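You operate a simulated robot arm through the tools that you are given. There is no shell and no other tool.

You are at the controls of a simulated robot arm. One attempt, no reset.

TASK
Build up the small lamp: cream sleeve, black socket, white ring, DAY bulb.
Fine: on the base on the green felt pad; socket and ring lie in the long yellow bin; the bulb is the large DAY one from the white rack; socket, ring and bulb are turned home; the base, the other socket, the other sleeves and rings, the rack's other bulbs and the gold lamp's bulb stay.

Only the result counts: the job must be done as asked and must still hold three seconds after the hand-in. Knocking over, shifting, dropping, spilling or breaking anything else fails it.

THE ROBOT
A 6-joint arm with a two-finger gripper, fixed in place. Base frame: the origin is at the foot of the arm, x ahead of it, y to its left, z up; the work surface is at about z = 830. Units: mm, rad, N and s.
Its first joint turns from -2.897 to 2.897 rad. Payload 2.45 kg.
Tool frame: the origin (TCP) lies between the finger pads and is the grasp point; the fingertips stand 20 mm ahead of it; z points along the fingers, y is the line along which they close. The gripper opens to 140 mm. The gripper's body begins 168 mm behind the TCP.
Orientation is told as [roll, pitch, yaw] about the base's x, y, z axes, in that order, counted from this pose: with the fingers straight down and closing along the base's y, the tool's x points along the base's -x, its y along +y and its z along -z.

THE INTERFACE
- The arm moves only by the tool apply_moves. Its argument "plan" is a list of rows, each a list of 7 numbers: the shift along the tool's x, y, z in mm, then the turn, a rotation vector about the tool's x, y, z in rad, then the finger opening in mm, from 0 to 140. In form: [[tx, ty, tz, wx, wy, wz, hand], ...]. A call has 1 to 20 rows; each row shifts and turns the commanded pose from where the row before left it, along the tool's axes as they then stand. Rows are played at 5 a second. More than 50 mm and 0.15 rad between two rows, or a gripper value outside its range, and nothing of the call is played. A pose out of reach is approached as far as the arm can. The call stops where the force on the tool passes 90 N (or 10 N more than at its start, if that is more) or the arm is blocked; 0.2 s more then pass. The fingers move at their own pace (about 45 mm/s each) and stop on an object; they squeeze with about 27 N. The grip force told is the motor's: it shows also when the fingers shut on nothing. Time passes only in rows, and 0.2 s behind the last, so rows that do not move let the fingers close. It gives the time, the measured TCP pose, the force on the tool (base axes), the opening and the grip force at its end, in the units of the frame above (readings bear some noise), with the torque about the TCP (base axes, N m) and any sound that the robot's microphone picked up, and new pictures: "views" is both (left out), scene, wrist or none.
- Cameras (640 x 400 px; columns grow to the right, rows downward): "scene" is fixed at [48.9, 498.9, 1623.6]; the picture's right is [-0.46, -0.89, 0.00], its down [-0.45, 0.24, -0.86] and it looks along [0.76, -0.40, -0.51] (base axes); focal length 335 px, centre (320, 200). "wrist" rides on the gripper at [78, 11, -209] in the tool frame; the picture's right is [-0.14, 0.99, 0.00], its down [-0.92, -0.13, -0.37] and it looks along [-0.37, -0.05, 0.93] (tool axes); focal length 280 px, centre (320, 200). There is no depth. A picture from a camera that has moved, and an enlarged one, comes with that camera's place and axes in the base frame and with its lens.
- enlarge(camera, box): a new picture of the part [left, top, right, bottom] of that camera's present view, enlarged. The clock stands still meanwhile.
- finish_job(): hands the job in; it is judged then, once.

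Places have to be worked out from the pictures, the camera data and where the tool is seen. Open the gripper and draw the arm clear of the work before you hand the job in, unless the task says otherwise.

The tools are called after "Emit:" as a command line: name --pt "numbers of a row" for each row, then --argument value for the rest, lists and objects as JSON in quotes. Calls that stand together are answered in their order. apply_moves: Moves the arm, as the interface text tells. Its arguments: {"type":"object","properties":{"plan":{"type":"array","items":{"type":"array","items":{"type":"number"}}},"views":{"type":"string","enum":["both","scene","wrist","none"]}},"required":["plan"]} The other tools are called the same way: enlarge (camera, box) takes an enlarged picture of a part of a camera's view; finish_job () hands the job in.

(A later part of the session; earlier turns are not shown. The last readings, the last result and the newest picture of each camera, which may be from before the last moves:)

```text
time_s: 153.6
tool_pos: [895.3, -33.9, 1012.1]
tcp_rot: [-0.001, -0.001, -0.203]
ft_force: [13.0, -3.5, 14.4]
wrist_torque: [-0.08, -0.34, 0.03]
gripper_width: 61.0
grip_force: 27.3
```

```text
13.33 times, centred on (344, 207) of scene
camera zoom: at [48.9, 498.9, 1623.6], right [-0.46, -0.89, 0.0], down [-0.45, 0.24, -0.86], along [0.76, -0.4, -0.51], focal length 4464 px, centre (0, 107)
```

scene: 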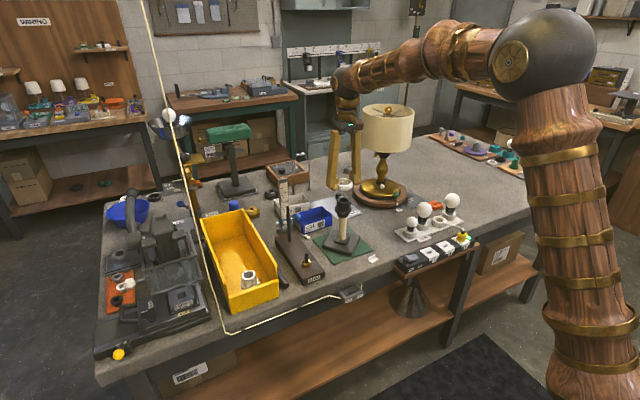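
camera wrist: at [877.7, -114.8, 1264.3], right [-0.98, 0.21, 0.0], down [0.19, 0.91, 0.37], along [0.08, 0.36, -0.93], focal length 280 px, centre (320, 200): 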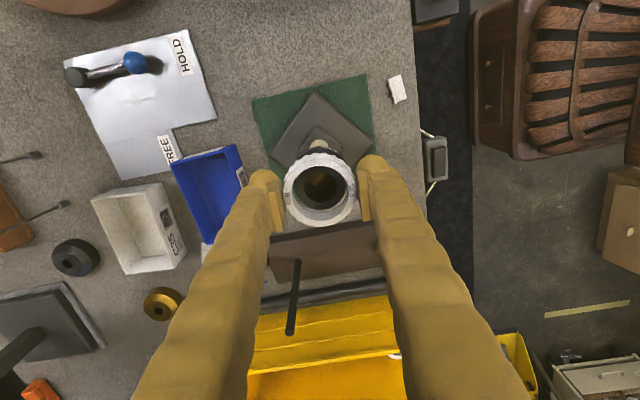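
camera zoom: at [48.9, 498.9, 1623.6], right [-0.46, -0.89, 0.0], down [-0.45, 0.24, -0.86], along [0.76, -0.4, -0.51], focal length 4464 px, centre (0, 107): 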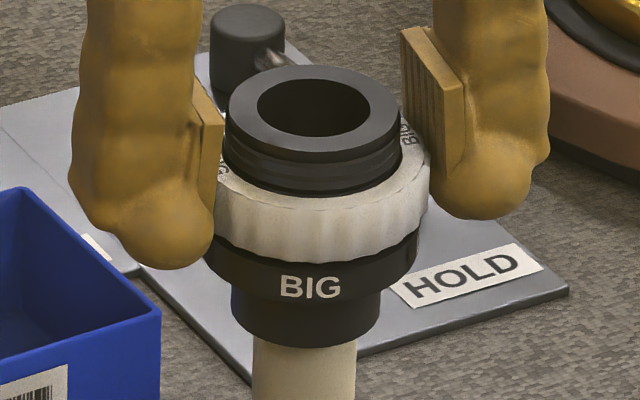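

The ring has descended about 4.5 mm and is nearly on the flange. Shift +0.6 mm in x and continue clockwise until the stop.

Emit:
apply_moves --pt "-0.59 0.12 0.05 0 0 0.1 45" --pt "0 0 0.15 0 0 0.1 45" --pt "0 0 0.15 0 0 0.1 45" --pt "0 0 0 0 0 0 45" --views "none"

Emit:
apply_moves --pt "0 0 0.15 0 0 0.1 45" --pt "0 0 0.15 0 0 0.1 45" --pt "0 0 0.15 0 0 0.1 45" --pt "0 0 0 0 0 0 45" --views "none"

Emit:
enlarge --camera "scene" --box '[328, 192, 360, 222]'

Emit:
enlarge --camera "wrist" --box '[260, 120, 380, 240]'

```text
time_s: 154.6
tool_pos: [895.9, -33.9, 1012.3]
tcp_rot: [0.0, 0.0, -0.501]
ft_force: [1.4, -8.8, 6.8]
wrist_torque: [-0.15, -0.12, 0.0]
gripper_width: 60.9
grip_force: 26.6
```

```text
time_s: 155.6
tool_pos: [896.7, -33.3, 1011.9]
tcp_rot: [0.0, 0.001, -0.801]
ft_force: [-1.3, -5.4, -4.4]
wrist_torque: [-0.09, 0.07, 0.02]
gripper_width: 60.8
grip_force: 26.7
```

```text
13.33 times, centred on (344, 207) of scene
camera zoom: at [48.9, 498.9, 1623.6], right [-0.46, -0.89, 0.0], down [-0.45, 0.24, -0.86], along [0.76, -0.4, -0.51], focal length 4464 px, centre (0, 107)
```

zoom: 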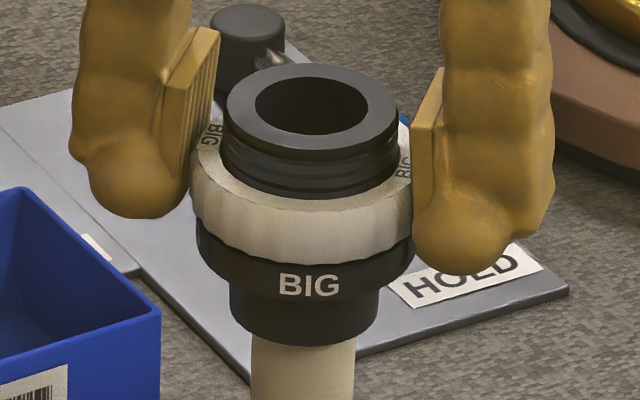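

```text
3.33 times, centred on (320, 180) of wrist
camera zoom: at [849.3, 28.8, 1221.3], right [0.81, 0.59, 0.0], down [0.55, -0.75, 0.37], along [0.22, -0.3, -0.93], focal length 935 px, centre (320, 267)
```

zoom: 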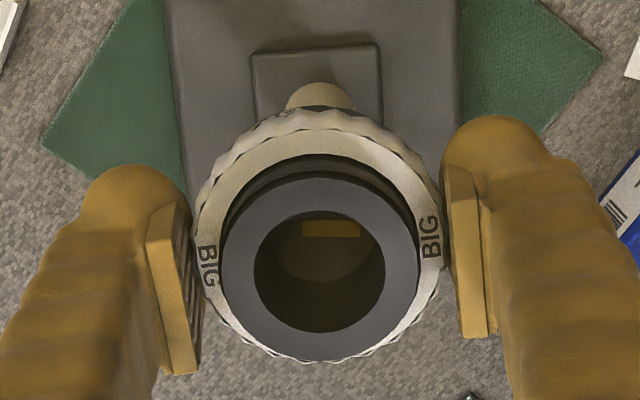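

The socket label is stationary and the ring keeps going down. Feeding 0.5 mm and continuing clockwise.

Emit:
apply_moves --pt "0 -0.2 0.5 0 0 0 45" --pt "0 0 0.2 0 0 0.1 45" --pt "0 0 0.2 0 0 0.1 45" --pt "0 0 0.2 0 0 0.1 45" --pt "0 0 0 0 0 0 45" --views "none"

Emit:
apply_moves --pt "0 0 0.2 0 0 0.1 45" --pt "0 0 0.2 0 0 0.1 45" --pt "0 0 0.2 0 0 0.1 45" --pt "0 0 0 0 0 0 45" --views "none"

Emit:
enlarge --camera "scene" --box '[328, 192, 360, 222]'

```text
time_s: 156.8
tool_pos: [895.0, -34.5, 1011.6]
tcp_rot: [-0.001, 0.001, -1.101]
ft_force: [6.6, -0.3, -4.7]
wrist_torque: [0.02, -0.3, 0.02]
gripper_width: 60.9
grip_force: 26.9
```

```text
time_s: 157.8
tool_pos: [895.2, -34.4, 1010.1]
tcp_rot: [0.0, 0.001, -1.401]
ft_force: [-0.8, -5.2, -0.5]
wrist_torque: [0.17, 0.1, 0.02]
gripper_width: 61.0
grip_force: 27.0
```

```text
13.33 times, centred on (344, 207) of scene
camera zoom: at [48.9, 498.9, 1623.6], right [-0.46, -0.89, 0.0], down [-0.45, 0.24, -0.86], along [0.76, -0.4, -0.51], focal length 4464 px, centre (0, 107)
```

zoom: 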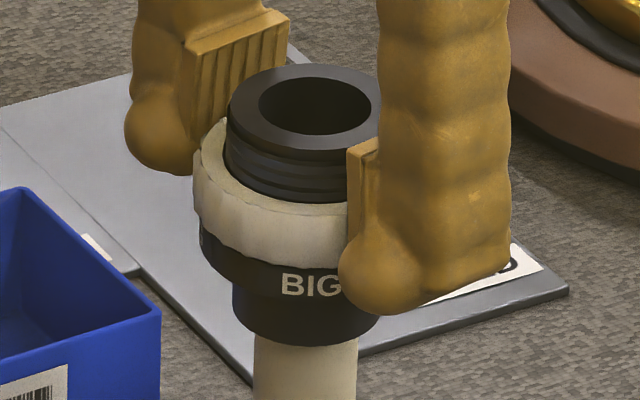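

The ring's lower edge now coincides with the flange's top edge. Turning further to feel the stop.

Emit:
apply_moves --pt "0 -0.2 0.4 0 0 0.1 45" --pt "0 0 0.2 0 0 0.1 45" --pt "0 0 0.2 0 0 0.1 45" --pt "0 0 0 0 0 0 45" --views "none"

Emit:
apply_moves --pt "0 0 0.2 0 0 0.1 45" --pt "0 0 0.2 0 0 0.1 45" --pt "0 0 0.2 0 0 0.1 45" --pt "0 0 0 0 0 0 45" --views "none"

Emit:
enlarge --camera "scene" --box '[328, 192, 360, 222]'

Emit:
enlarge --camera "wrist" --box '[260, 120, 380, 240]'

```text
time_s: 158.8
tool_pos: [894.6, -33.4, 1010.6]
tcp_rot: [0.002, 0.0, -1.701]
ft_force: [-2.5, -4.3, 6.1]
wrist_torque: [0.13, -0.11, 0.41]
gripper_width: 60.5
grip_force: 26.9
```

```text
time_s: 159.8
tool_pos: [894.7, -32.8, 1010.5]
tcp_rot: [0.0, 0.001, -2.001]
ft_force: [-5.1, 0.1, 5.7]
wrist_torque: [0.01, 0.1, 0.01]
gripper_width: 56.7
grip_force: 27.5
```

```text
13.33 times, centred on (344, 207) of scene
camera zoom: at [48.9, 498.9, 1623.6], right [-0.46, -0.89, 0.0], down [-0.45, 0.24, -0.86], along [0.76, -0.4, -0.51], focal length 4464 px, centre (0, 107)
```

zoom: 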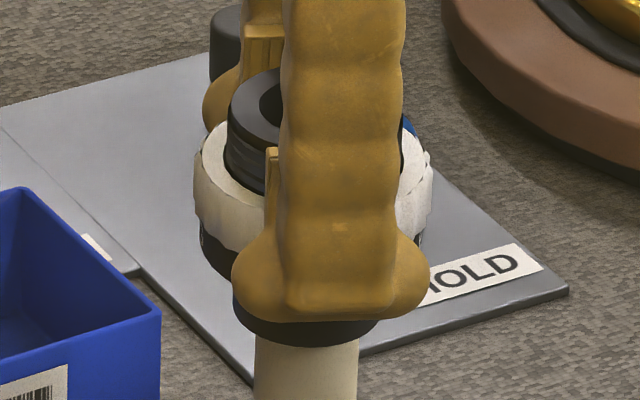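

```text
3.33 times, centred on (320, 180) of wrist
camera zoom: at [937.1, 31.0, 1218.5], right [0.84, -0.54, 0.0], down [-0.5, -0.78, 0.37], along [-0.2, -0.31, -0.93], focal length 935 px, centre (320, 267)
```

zoom: 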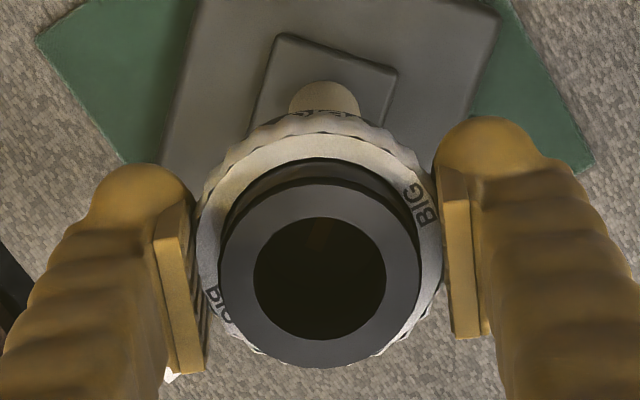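

The torque hit 0.41 N·m and then the fingers slipped on the scalloped rim: the ring is tight on the flange. Opening, lifting clear, and turning the hand back to inspect.

Emit:
apply_moves --pt "0 0 0 0 0 0 65" --pt "0 0 0 0 0 0 84" --pt "0 0 0 0 0 0 84" --pt "0 0 -30 0 0 0 84" --pt "0 0 -40 0 0 0 84" --pt "0 0 -40 0 0 0 84" --pt "0 0 0 0 0 -0.14 84" --pt "0 0 0 0 0 -0.14 84" --pt "0 0 0 0 0 -0.14 84" --pt "0 0 0 0 0 -0.14 84" --pt "0 0 0 0 0 -0.14 84" --pt "0 0 0 0 0 -0.14 84" --pt "0 0 0 0 0 -0.14 84" --pt "0 0 0 0 0 -0.14 84" --pt "0 0 0 0 0 0 84" --views "both"

Emit:
enlarge --camera "wrist" --box '[240, 60, 400, 220]'

Emit:
enlarge --camera "scene" --box '[328, 192, 360, 222]'

Emit:
enlarge --camera "scene" --box '[310, 185, 390, 270]'

```text
time_s: 163.0
tool_pos: [895.0, -34.6, 1119.5]
tcp_rot: [0.0, 0.0, -0.88]
ft_force: [-0.2, -0.1, -0.3]
wrist_torque: [-0.01, 0.02, 0.03]
gripper_width: 83.9
grip_force: 0.1
camera wrist: at [853.5, 31.5, 1328.8], right [0.85, 0.53, 0.0], down [0.49, -0.79, 0.37], along [0.19, -0.31, -0.93], focal length 280 px, centre (320, 200)
```

scene: 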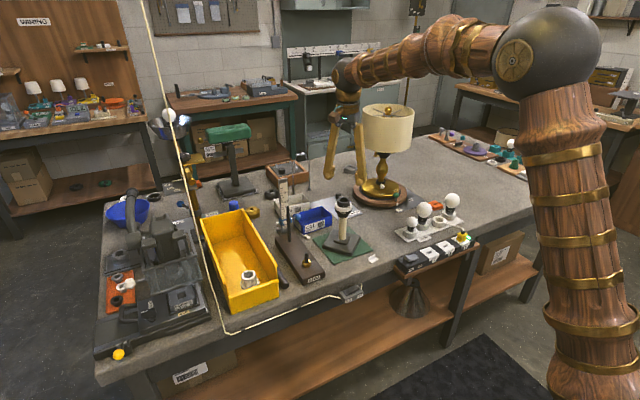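
wrist: 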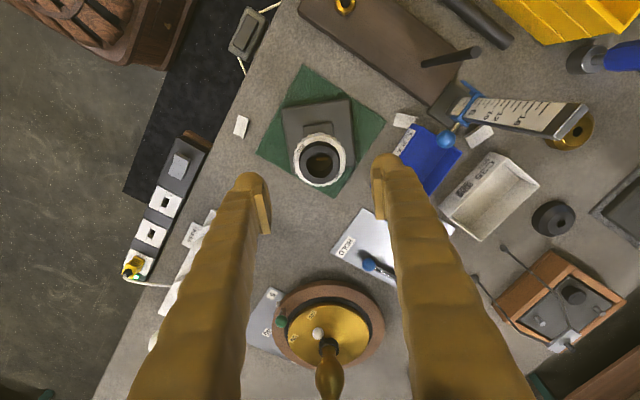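

```text
2.50 times, centred on (320, 140) of wrist
camera zoom: at [853.5, 31.5, 1328.8], right [0.85, 0.53, 0.0], down [0.49, -0.79, 0.37], along [0.19, -0.31, -0.93], focal length 701 px, centre (320, 350)
```

zoom: 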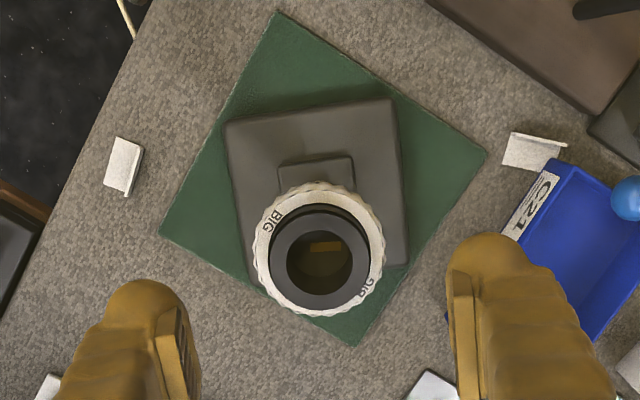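

```text
13.33 times, centred on (344, 207) of scene
camera zoom: at [48.9, 498.9, 1623.6], right [-0.46, -0.89, 0.0], down [-0.45, 0.24, -0.86], along [0.76, -0.4, -0.51], focal length 4464 px, centre (0, 107)
```

zoom: 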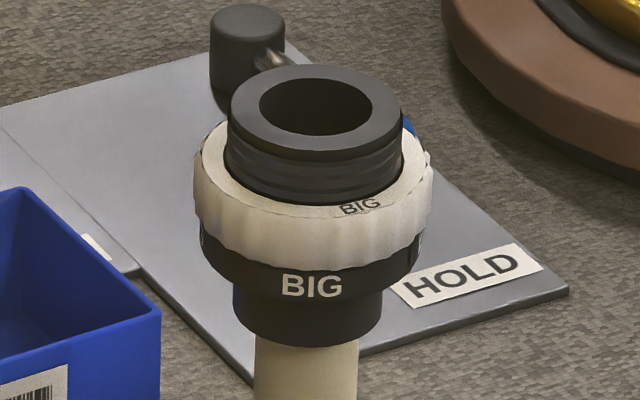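

```text
4.71 times, centred on (350, 228) of scene
camera zoom: at [48.9, 498.9, 1623.6], right [-0.46, -0.89, 0.0], down [-0.45, 0.24, -0.86], along [0.76, -0.4, -0.51], focal length 1576 px, centre (179, 71)
```

zoom: 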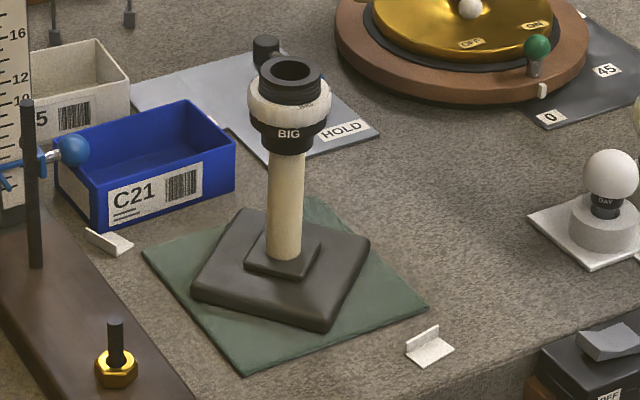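

The ring sits flush on the flange all round. Now I'll turn the base back: its small step can be gripped by the fingertips with the hand coming down around the lamp (body clears the socket top by about 17 mm). Lowering around the lamp first to z 900.

Emit:
apply_moves --pt "1.1 0.7 0 0 0 -0.012 84" --pt "0 0 40 0 0 0 84" --pt "0 0 40 0 0 0 84" --pt "0 0 40 0 0 0 84" --pt "0 0 40 0 0 0 84" --pt "0 0 40 0 0 0 84" --pt "0 0 20 0 0 0 84" --pt "0 0 0 0 0 0 84" --views "both"

Emit:
enlarge --camera "scene" --box '[300, 150, 390, 260]'

Emit:
enlarge --camera "wrist" --box '[240, 80, 400, 240]'

```text
time_s: 164.8
tool_pos: [893.9, -32.0, 898.3]
tcp_rot: [-0.001, -0.001, -0.87]
ft_force: [0.5, 0.3, 0.9]
wrist_torque: [0.01, -0.02, -0.04]
gripper_width: 84.1
grip_force: 0.0
camera wrist: at [851.7, 33.4, 1107.1], right [0.85, 0.53, 0.0], down [0.5, -0.79, 0.37], along [0.2, -0.31, -0.93], focal length 280 px, centre (320, 200)
```

scene: 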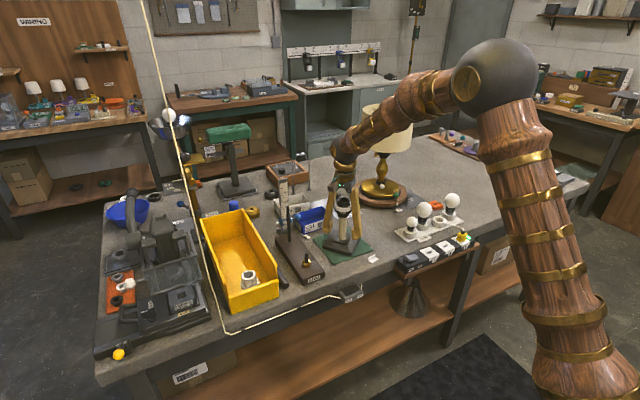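
wrist: 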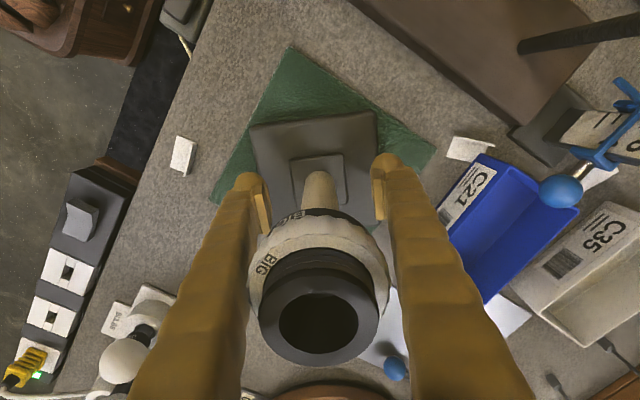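

```text
3.64 times, centred on (345, 205) of scene
camera zoom: at [48.9, 498.9, 1623.6], right [-0.46, -0.89, 0.0], down [-0.45, 0.24, -0.86], along [0.76, -0.4, -0.51], focal length 1217 px, centre (229, 182)
```

zoom: 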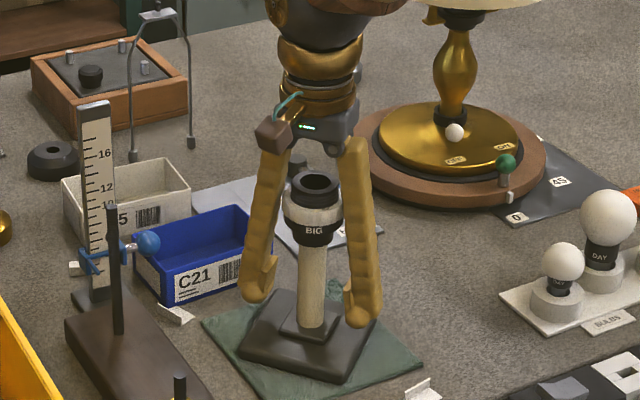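

```text
2.50 times, centred on (320, 160) of wrist
camera zoom: at [851.7, 33.4, 1107.1], right [0.85, 0.53, 0.0], down [0.5, -0.79, 0.37], along [0.2, -0.31, -0.93], focal length 701 px, centre (320, 300)
```

zoom: 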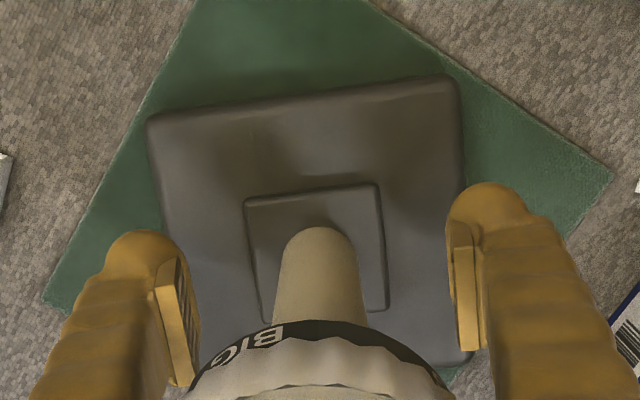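

Good clearance everywhere. Lowering the fingertips alongside the step, watching force.

Emit:
apply_moves --pt "0 0 10 0 0 0 84" --pt "0 0 10 0 0 0 84" --pt "0 0 5 0 0 0 84" --pt "0 0 0 0 0 0 84" --views "none"

Emit:
apply_moves --pt "0 0 2 0 0 0 84" --pt "0 0 1.5 0 0 0 84" --pt "0 0 0 0 0 0 84" --views "wrist"

Emit:
enlarge --camera "scene" --box '[320, 215, 375, 260]'

Emit:
enlarge --camera "wrist" --box '[240, 100, 400, 240]'

```text
time_s: 165.8
tool_pos: [894.4, -32.3, 872.9]
tcp_rot: [0.0, 0.0, -0.868]
ft_force: [-6.8, -8.8, 16.4]
wrist_torque: [1.13, -0.88, -0.04]
gripper_width: 84.3
grip_force: 5.5
```

```text
time_s: 166.6
tool_pos: [894.2, -32.3, 871.1]
tcp_rot: [0.003, -0.002, -0.869]
ft_force: [-15.2, -9.3, 31.8]
wrist_torque: [0.76, -1.23, -0.1]
gripper_width: 88.1
grip_force: 12.6
camera wrist: at [852.5, 33.0, 1080.4], right [0.85, 0.53, 0.0], down [0.5, -0.79, 0.37], along [0.2, -0.31, -0.93], focal length 280 px, centre (320, 200)
```

wrist: 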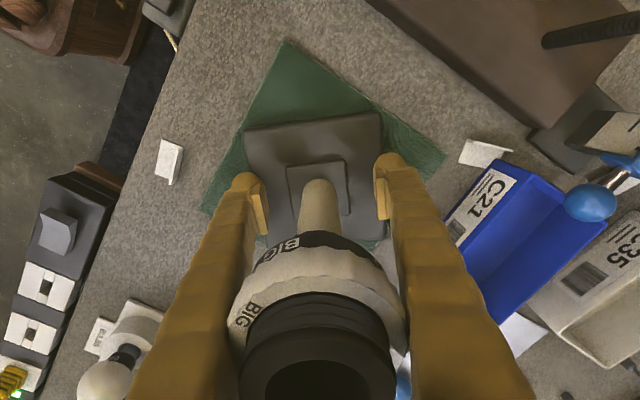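

```text
8.89 times, centred on (348, 238) of scene
camera zoom: at [48.9, 498.9, 1623.6], right [-0.46, -0.89, 0.0], down [-0.45, 0.24, -0.86], along [0.76, -0.4, -0.51], focal length 2976 px, centre (76, -133)
```

zoom: 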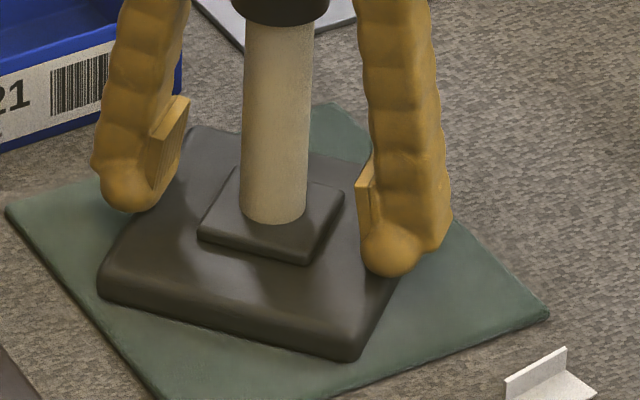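

```text
2.86 times, centred on (320, 170) of wrist
camera zoom: at [852.5, 33.0, 1080.4], right [0.85, 0.53, 0.0], down [0.5, -0.79, 0.37], along [0.2, -0.31, -0.93], focal length 801 px, centre (320, 286)
```

zoom: 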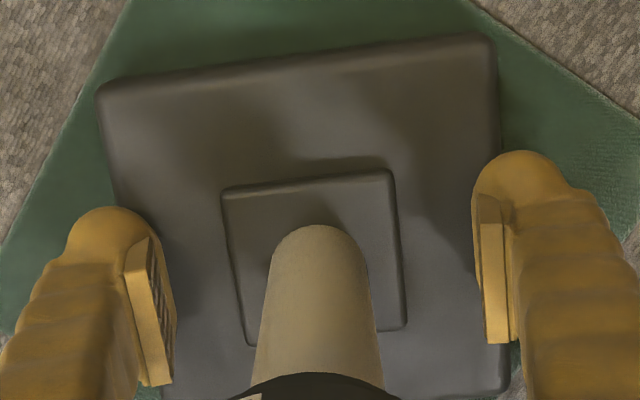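

The fingertips are touching the plate (32 N). Lifting 4 mm at once.

Emit:
apply_moves --pt "0 0 -2 0 0 0 84" --pt "0 0 -2 0 0 0 84" --pt "0 0 0 0 0 0 84" --views "wrist"

Emit:
enlarge --camera "scene" --box '[320, 215, 375, 260]'

Emit:
enlarge --camera "wrist" --box '[240, 100, 400, 240]'

```text
time_s: 167.4
tool_pos: [895.1, -31.6, 873.3]
tcp_rot: [-0.001, 0.0, -0.869]
ft_force: [-1.8, -0.7, -10.9]
wrist_torque: [-0.02, -0.29, -0.01]
gripper_width: 88.4
grip_force: 4.4
camera wrist: at [853.2, 33.5, 1083.3], right [0.85, 0.53, 0.0], down [0.5, -0.79, 0.37], along [0.2, -0.31, -0.93], focal length 280 px, centre (320, 200)
```

wrist: 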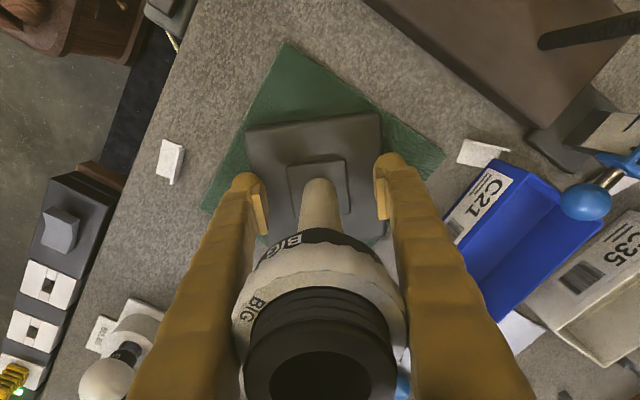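

```text
8.89 times, centred on (348, 238) of scene
camera zoom: at [48.9, 498.9, 1623.6], right [-0.46, -0.89, 0.0], down [-0.45, 0.24, -0.86], along [0.76, -0.4, -0.51], focal length 2976 px, centre (76, -133)
```

zoom: 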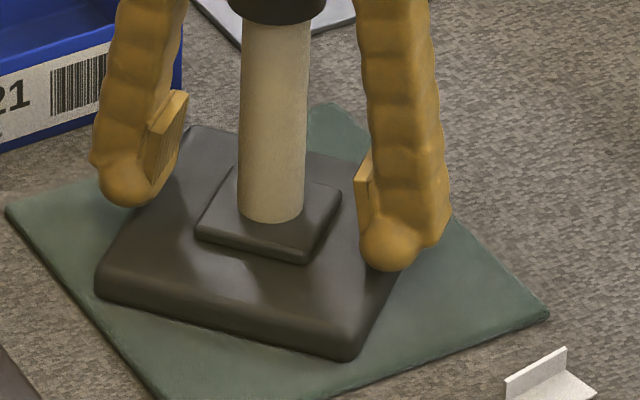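

```text
2.86 times, centred on (320, 170) of wrist
camera zoom: at [853.2, 33.5, 1083.3], right [0.85, 0.53, 0.0], down [0.5, -0.79, 0.37], along [0.2, -0.31, -0.93], focal length 801 px, centre (320, 286)
```

zoom: 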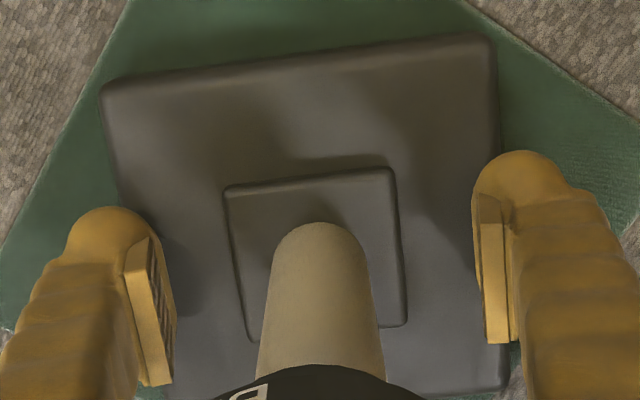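

The finger roots are squeezing the ring from both sides (opening forced to 88 mm), not the plate alone. Opening wider to release it.

Emit:
apply_moves --pt "0 0 0 0 0 0 100" --pt "0 0 0 0 0 0 116" --pt "0 0 0 0 0 0 116" --pt "0 0 0 0 0 0 116" --views "both"

Emit:
enlarge --camera "scene" --box '[300, 160, 390, 260]'

```text
time_s: 168.4
tool_pos: [896.5, -33.3, 874.7]
tcp_rot: [0.001, 0.0, -0.869]
ft_force: [-0.9, 0.7, 0.6]
wrist_torque: [0.01, 0.01, 0.0]
gripper_width: 116.3
grip_force: 0.1
camera wrist: at [853.1, 33.3, 1084.0], right [0.85, 0.53, 0.0], down [0.5, -0.79, 0.37], along [0.2, -0.31, -0.93], focal length 280 px, centre (320, 200)
```

scene: 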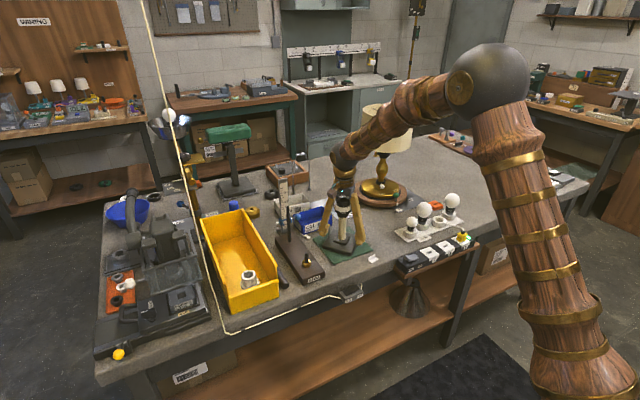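
wrist: 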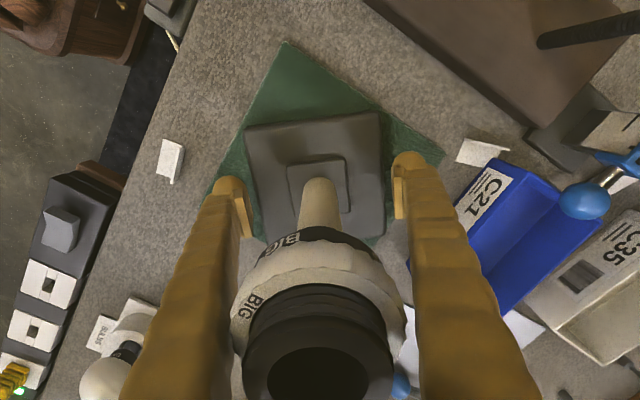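

```text
4.00 times, centred on (345, 210) of scene
camera zoom: at [48.9, 498.9, 1623.6], right [-0.46, -0.89, 0.0], down [-0.45, 0.24, -0.86], along [0.76, -0.4, -0.51], focal length 1339 px, centre (220, 160)
```

zoom: 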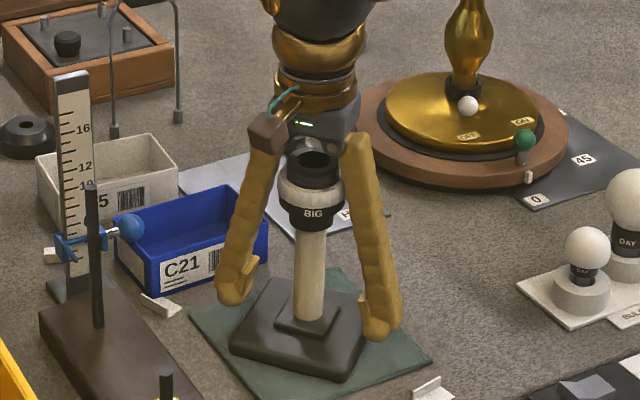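

Free again. At this opening the fingertips straddle the 111 mm plate, so I'll grip the plate's sides instead: open to 126, lower 11 mm, then close gently.

Emit:
apply_moves --pt "0 0 0 0 0 0 126" --pt "0 0 4 0 0 0 126" --pt "0 0 4 0 0 0 126" --pt "0 0 3 0 0 0 126" --pt "0 0 0 0 0 0 126" --views "wrist"

Emit:
enlarge --camera "scene" --box '[300, 160, 390, 260]'

Emit:
enlarge --camera "wrist" --box '[220, 90, 420, 250]'

```text
time_s: 169.6
tool_pos: [894.0, -33.5, 864.2]
tcp_rot: [0.0, 0.001, -0.869]
ft_force: [-1.9, -2.3, 1.1]
wrist_torque: [0.22, -0.25, 0.01]
gripper_width: 126.3
grip_force: 0.1
camera wrist: at [853.0, 32.7, 1073.3], right [0.85, 0.53, 0.0], down [0.5, -0.79, 0.37], along [0.2, -0.31, -0.93], focal length 280 px, centre (320, 200)
```

wrist: 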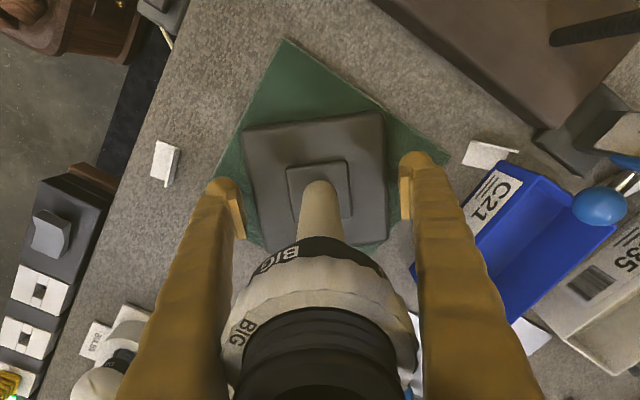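

```text
4.00 times, centred on (345, 210) of scene
camera zoom: at [48.9, 498.9, 1623.6], right [-0.46, -0.89, 0.0], down [-0.45, 0.24, -0.86], along [0.76, -0.4, -0.51], focal length 1339 px, centre (220, 160)
```

zoom: 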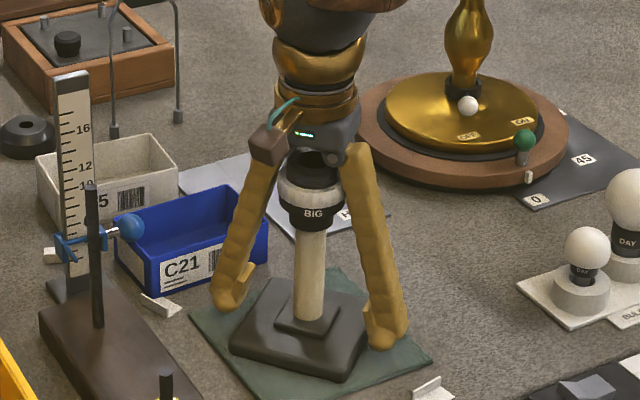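

```text
2.50 times, centred on (320, 170) of wrist
camera zoom: at [853.0, 32.7, 1073.3], right [0.85, 0.53, 0.0], down [0.5, -0.79, 0.37], along [0.2, -0.31, -0.93], focal length 701 px, centre (320, 275)
```

zoom: 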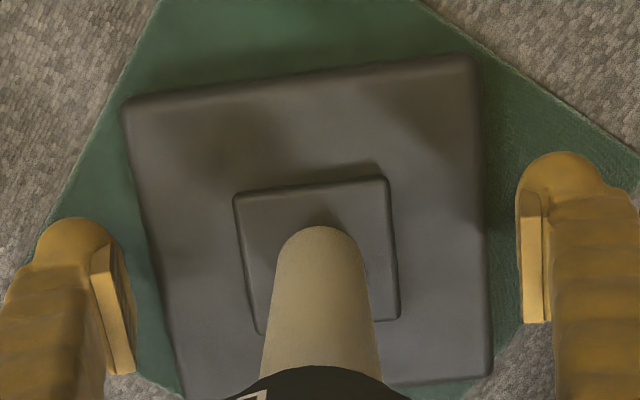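

One finger root lightly touches the ring here, so a vertical grip on the plate won't work with the ring on. I'll raise straight up, and instead approach with the hand tilted so the palm stays well away from the lamp column.

Emit:
apply_moves --pt "0 0 -6 0 0 0 126" --pt "0 0 -30 0 0 0 126" --pt "0 0 -40 0 0 0 126" --pt "0 0 -40 0 0 0 126" --pt "0 0 -40 0 0 0 126" --pt "0 0 -40 0 0 0 126" --pt "0 0 -40 0 0 0 126" --pt "0 0 -30 0 0 0 126" --pt "0 0 0 0 0 0 126" --views "wrist"

Emit:
enlarge --camera "wrist" --box '[240, 60, 400, 220]'

Emit:
enlarge --camera "scene" --box '[310, 185, 390, 270]'

```text
time_s: 171.6
tool_pos: [895.0, -32.5, 1131.5]
tcp_rot: [-0.001, 0.0, -0.868]
ft_force: [0.1, 0.5, -0.4]
wrist_torque: [0.0, -0.01, 0.02]
gripper_width: 125.6
grip_force: 0.1
camera wrist: at [852.7, 33.1, 1340.4], right [0.85, 0.53, 0.0], down [0.5, -0.79, 0.37], along [0.2, -0.31, -0.93], focal length 280 px, centre (320, 200)
```

wrist: 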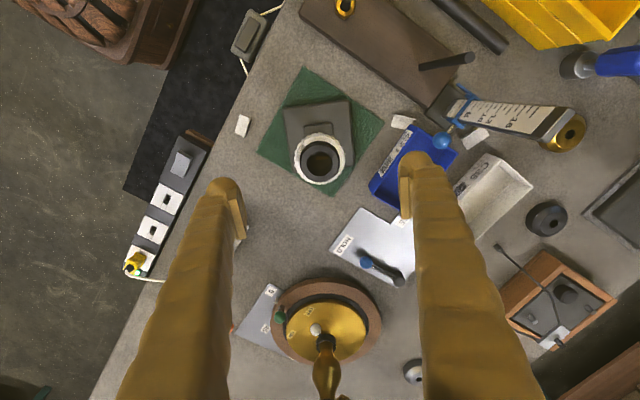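

```text
2.50 times, centred on (320, 140) of wrist
camera zoom: at [852.7, 33.1, 1340.4], right [0.85, 0.53, 0.0], down [0.5, -0.79, 0.37], along [0.2, -0.31, -0.93], focal length 701 px, centre (320, 350)
```

zoom: 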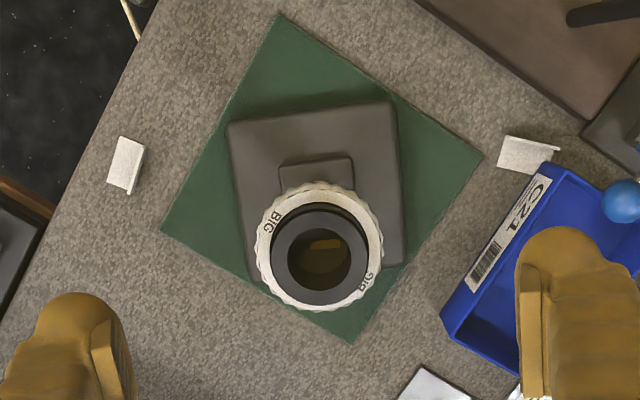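

```text
4.71 times, centred on (350, 228) of scene
camera zoom: at [48.9, 498.9, 1623.6], right [-0.46, -0.89, 0.0], down [-0.45, 0.24, -0.86], along [0.76, -0.4, -0.51], focal length 1576 px, centre (179, 71)
```

zoom: 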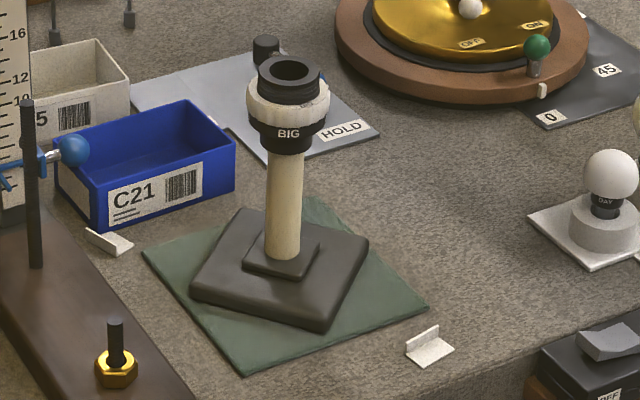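

The base is centred under the hand and its sides are parallel to the fingers. Now tilting the hand 0.7 rad at this height.

Emit:
apply_moves --pt "0 0 0 0 -0.1 0 128" --pt "0 0 0 0 -0.1 0 128" --pt "0 0 0 0 -0.1 0 128" --pt "0 0 0 0 -0.1 0 128" --pt "0 0 0 0 -0.1 0 128" --pt "0 0 0 0 -0.1 0 128" --pt "0 0 0 0 -0.1 0 128" --pt "0 0 0 0 0 0 128" --pt "0 0 0 0 0 0 128" --views "both"

```text
time_s: 173.6
tool_pos: [896.7, -33.2, 1130.1]
tcp_rot: [-0.002, -0.701, -0.87]
ft_force: [-0.1, 0.4, 0.2]
wrist_torque: [0.02, -0.04, 0.03]
gripper_width: 128.2
grip_force: 0.1
camera wrist: at [777.9, 121.4, 1239.3], right [0.82, 0.56, 0.09], down [0.2, -0.44, 0.88], along [0.53, -0.7, -0.47], focal length 280 px, centre (320, 200)
```

scene: 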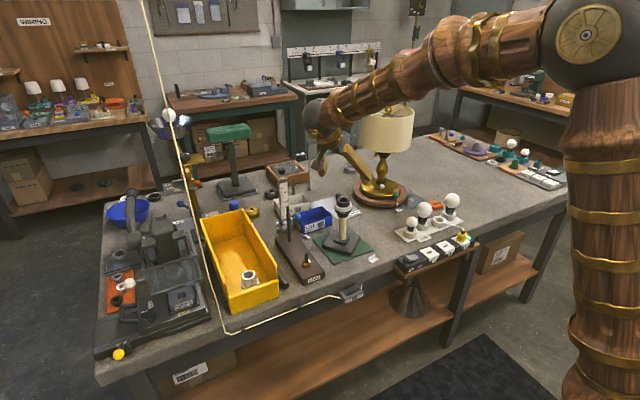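
wrist: 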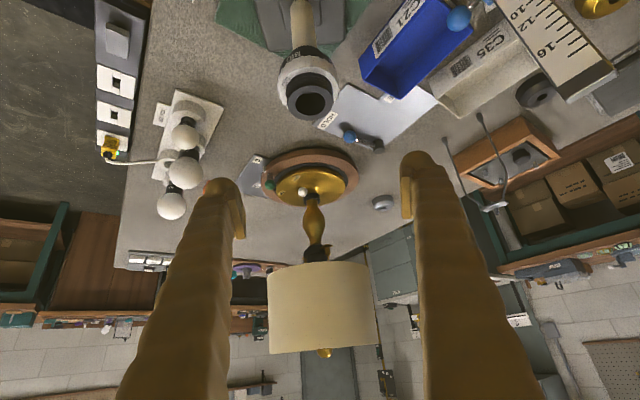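

Tilt reached. Descending vertically with the fingers straddling the lamp.

Emit:
apply_moves --pt "25.8 0 30.6 0 0 0 128" --pt "25.8 0 30.6 0 0 0 128" --pt "25.8 0 30.6 0 0 0 128" --pt "0 0 0 0 0 0 128" --views "both"

Emit:
enlarge --camera "scene" --box '[290, 150, 400, 260]'

```text
time_s: 174.6
tool_pos: [894.2, -36.1, 1009.5]
tcp_rot: [0.0, -0.701, -0.869]
ft_force: [-0.1, 1.1, 0.4]
wrist_torque: [-0.01, 0.0, 0.0]
gripper_width: 127.9
grip_force: 0.0
camera wrist: at [777.2, 119.7, 1118.8], right [0.82, 0.56, 0.09], down [0.2, -0.44, 0.88], along [0.53, -0.7, -0.48], focal length 280 px, centre (320, 200)
```

scene: 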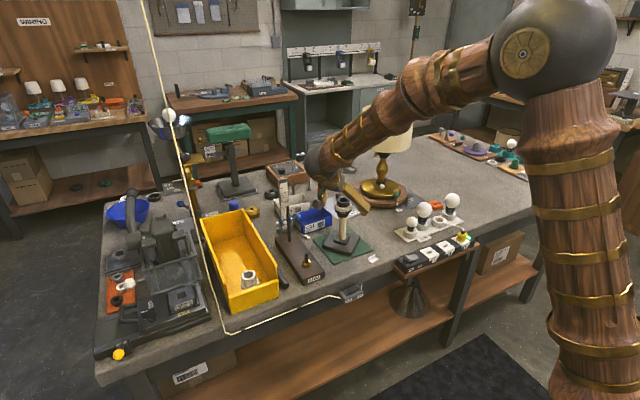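
wrist: 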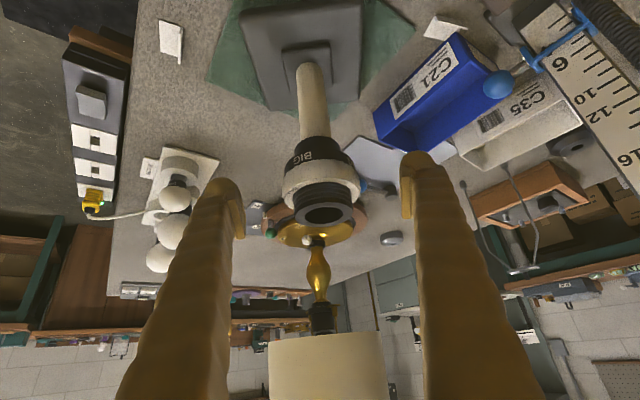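

```text
3.64 times, centred on (345, 205) of scene
camera zoom: at [48.9, 498.9, 1623.6], right [-0.46, -0.89, 0.0], down [-0.45, 0.24, -0.86], along [0.76, -0.4, -0.51], focal length 1217 px, centre (229, 182)
```

zoom: 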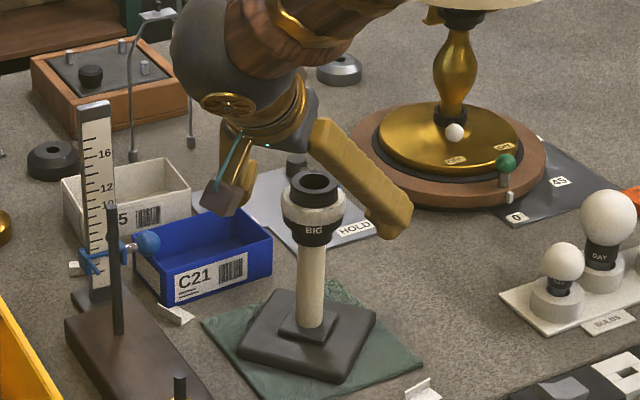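

Clear on both sides. Continuing down to about z 880.

Emit:
apply_moves --pt "25.8 0 30.6 0 0 0 128" --pt "25.8 0 30.6 0 0 0 128" --pt "25.8 0 30.6 0 0 0 128" --pt "6.44 0 7.65 0 0 0 128" --pt "0 0 0 0 0 0 128" --views "both"

Emit:
enlarge --camera "scene" --box '[290, 170, 400, 270]'

Emit:
enlarge --camera "wrist" --box '[220, 90, 420, 250]'

```text
time_s: 175.8
tool_pos: [893.4, -34.2, 878.9]
tcp_rot: [0.0, -0.7, -0.868]
ft_force: [0.2, -0.6, -0.3]
wrist_torque: [-0.03, 0.0, 0.0]
gripper_width: 128.1
grip_force: 0.0
camera wrist: at [777.0, 119.7, 988.3], right [0.82, 0.56, 0.09], down [0.2, -0.44, 0.88], along [0.53, -0.7, -0.48], focal length 280 px, centre (320, 200)
```

scene: 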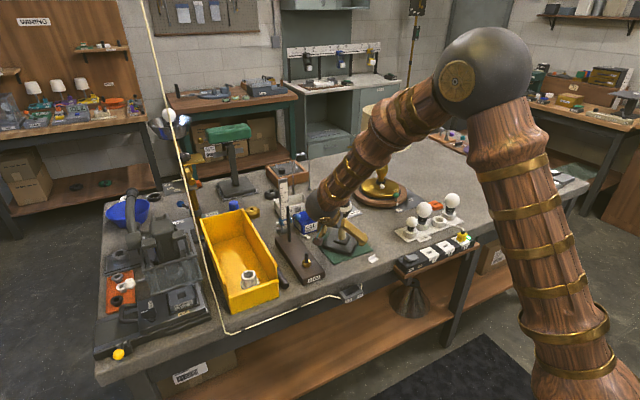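
wrist: 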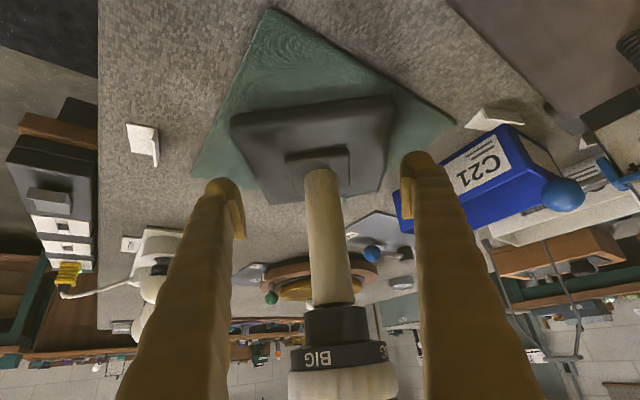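

```text
4.00 times, centred on (345, 220) of scene
camera zoom: at [48.9, 498.9, 1623.6], right [-0.46, -0.89, 0.0], down [-0.45, 0.24, -0.86], along [0.76, -0.4, -0.51], focal length 1339 px, centre (220, 120)
```

zoom: 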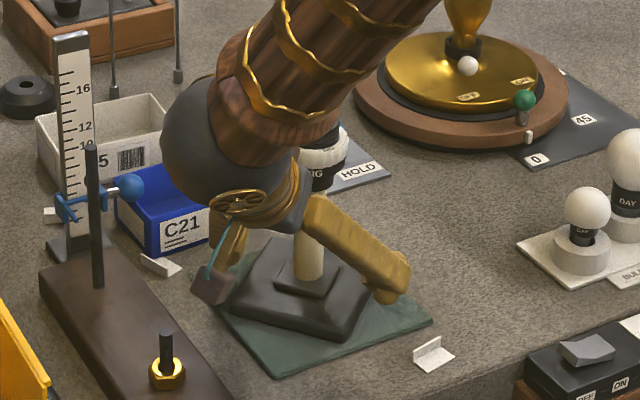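

```text
2.50 times, centred on (320, 170) of wrist
camera zoom: at [777.0, 119.7, 988.3], right [0.82, 0.56, 0.09], down [0.2, -0.44, 0.88], along [0.53, -0.7, -0.48], focal length 701 px, centre (320, 275)
```

zoom: 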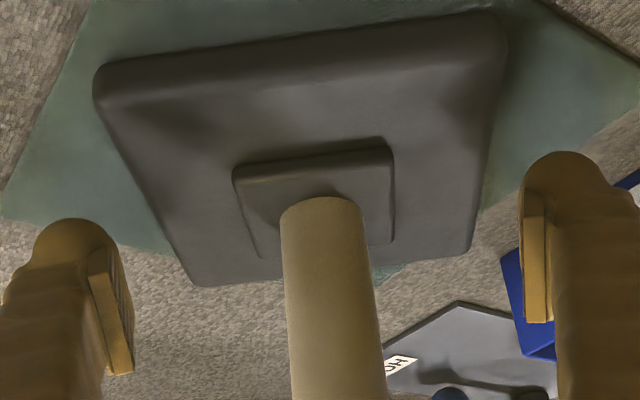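

From here the junction between neck and sleeve can be seen at a low angle. Zooming in to check the socket seat.

Emit:
enlarge --camera "wrist" --box '[280, 270, 400, 390]'

Emit:
enlarge --camera "wrist" --box '[295, 285, 375, 325]'

```text
3.33 times, centred on (340, 330) of wrist
camera zoom: at [777.0, 119.7, 988.3], right [0.82, 0.56, 0.09], down [0.2, -0.44, 0.88], along [0.53, -0.7, -0.48], focal length 935 px, centre (253, -233)
```

zoom: 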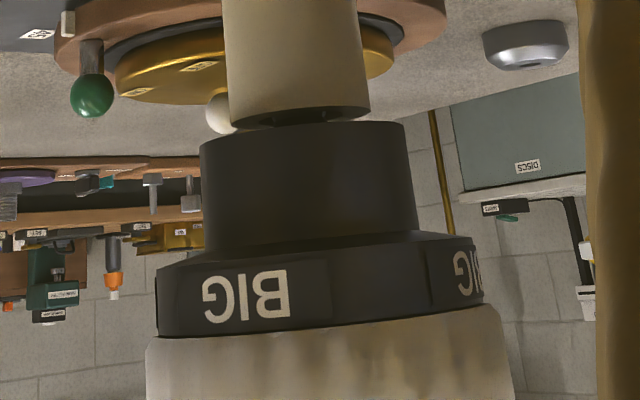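

```text
8.00 times, centred on (335, 305) of wrist
camera zoom: at [777.0, 119.7, 988.3], right [0.82, 0.56, 0.09], down [0.2, -0.44, 0.88], along [0.53, -0.7, -0.48], focal length 2243 px, centre (200, -640)
```

zoom: 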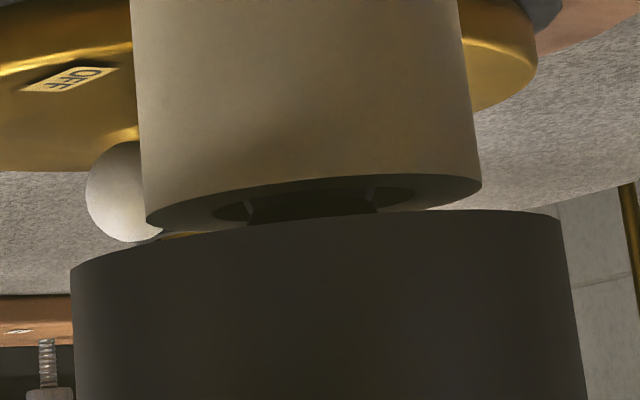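

The gap there is about 3.3 mm and unchanged since the hard stop, i.e. the thread bottoms with the sleeve loosely captured. Continuing with the base: lowering 14 mm so the pads face the plate's sides.

Emit:
apply_moves --pt "3.2 0 3.8 0 0 0 128" --pt "3.2 0 3.8 0 0 0 128" --pt "2.6 0 3.1 0 0 0 128" --pt "0 0 0 0 0 0 128" --views "wrist"

Emit:
enlarge --camera "wrist" --box '[220, 90, 420, 250]'

Emit:
enlarge --camera "scene" --box '[320, 215, 375, 260]'

```text
time_s: 176.8
tool_pos: [894.6, -32.9, 866.2]
tcp_rot: [-0.001, -0.699, -0.869]
ft_force: [0.2, 0.6, 0.2]
wrist_torque: [-0.02, 0.03, -0.01]
gripper_width: 128.0
grip_force: 0.1
camera wrist: at [777.2, 121.4, 975.7], right [0.82, 0.56, 0.09], down [0.2, -0.44, 0.88], along [0.53, -0.7, -0.48], focal length 280 px, centre (320, 200)
```

wrist: 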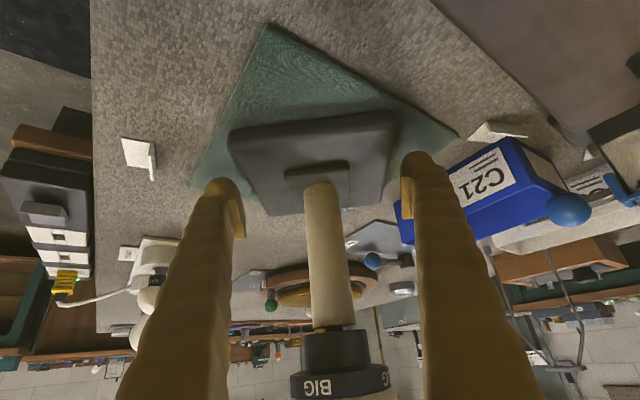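

```text
2.50 times, centred on (320, 170) of wrist
camera zoom: at [777.2, 121.4, 975.7], right [0.82, 0.56, 0.09], down [0.2, -0.44, 0.88], along [0.53, -0.7, -0.48], focal length 701 px, centre (320, 275)
```

zoom: 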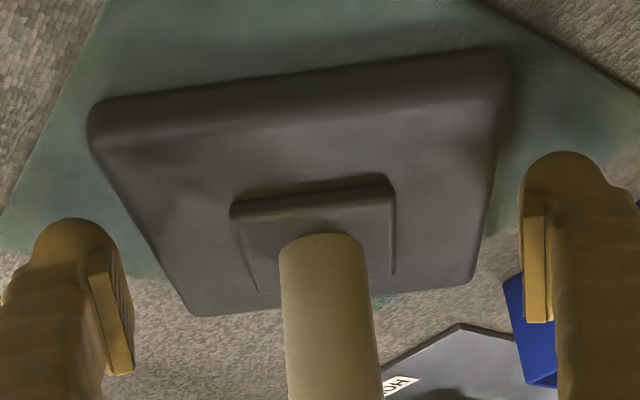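

```text
8.89 times, centred on (348, 238) of scene
camera zoom: at [48.9, 498.9, 1623.6], right [-0.46, -0.89, 0.0], down [-0.45, 0.24, -0.86], along [0.76, -0.4, -0.51], focal length 2976 px, centre (76, -133)
```

zoom: 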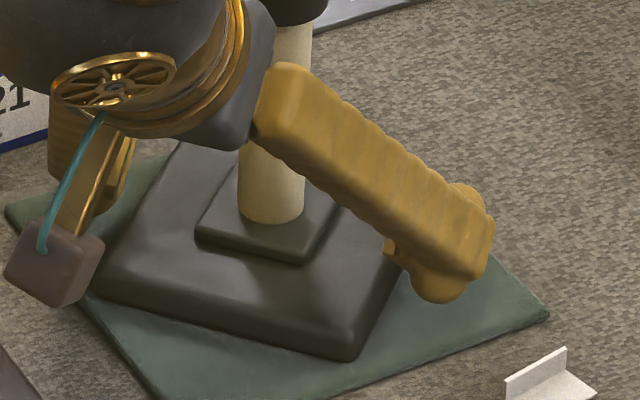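

Pads face the plate's sides with no contact. Closing slowly on the plate.

Emit:
apply_moves --pt "0 0 0 0 0 0 118" --pt "0 0 0 0 0 0 110" --pt "0 0 0 0 0 0 102" --pt "0 0 0 0 0 0 95" --pt "0 0 0 0 0 0 95" --views "wrist"

Emit:
enlarge --camera "wrist" --box '[220, 90, 420, 250]'

Emit:
enlarge --camera "scene" --box '[320, 215, 375, 260]'

```text
time_s: 178.0
tool_pos: [895.7, -32.5, 866.8]
tcp_rot: [0.002, -0.702, -0.869]
ft_force: [5.4, 6.6, 0.7]
wrist_torque: [0.22, -0.13, -0.01]
gripper_width: 113.7
grip_force: 26.9
camera wrist: at [777.4, 121.6, 975.8], right [0.82, 0.56, 0.09], down [0.2, -0.44, 0.88], along [0.53, -0.7, -0.48], focal length 280 px, centre (320, 200)
```

wrist: 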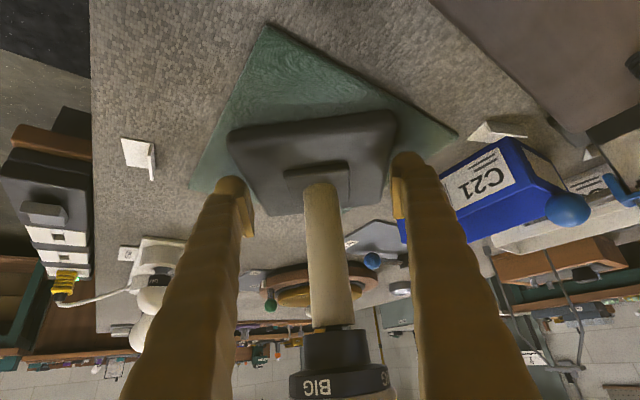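

```text
2.50 times, centred on (320, 170) of wrist
camera zoom: at [777.4, 121.6, 975.8], right [0.82, 0.56, 0.09], down [0.2, -0.44, 0.88], along [0.53, -0.7, -0.48], focal length 701 px, centre (320, 275)
```

zoom: 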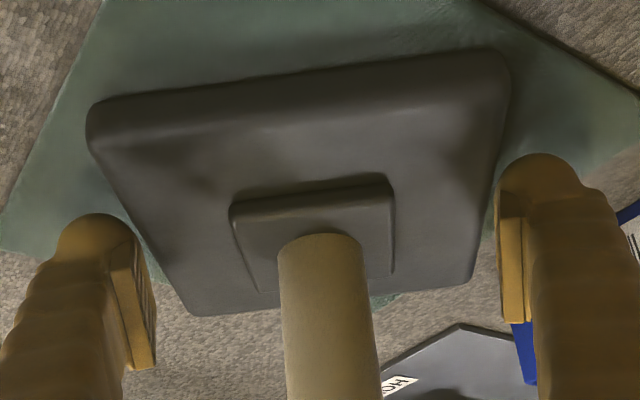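

```text
8.89 times, centred on (348, 238) of scene
camera zoom: at [48.9, 498.9, 1623.6], right [-0.46, -0.89, 0.0], down [-0.45, 0.24, -0.86], along [0.76, -0.4, -0.51], focal length 2976 px, centre (76, -133)
```

zoom: 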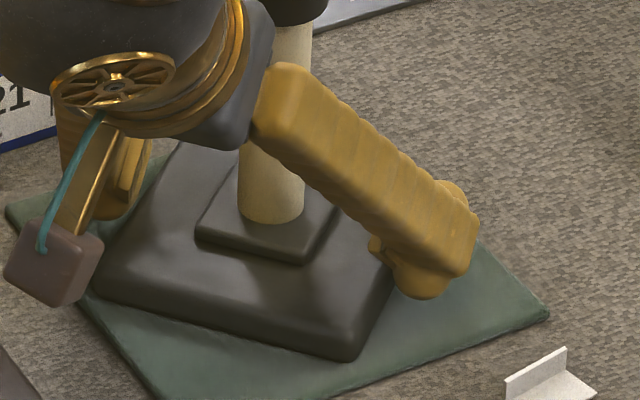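

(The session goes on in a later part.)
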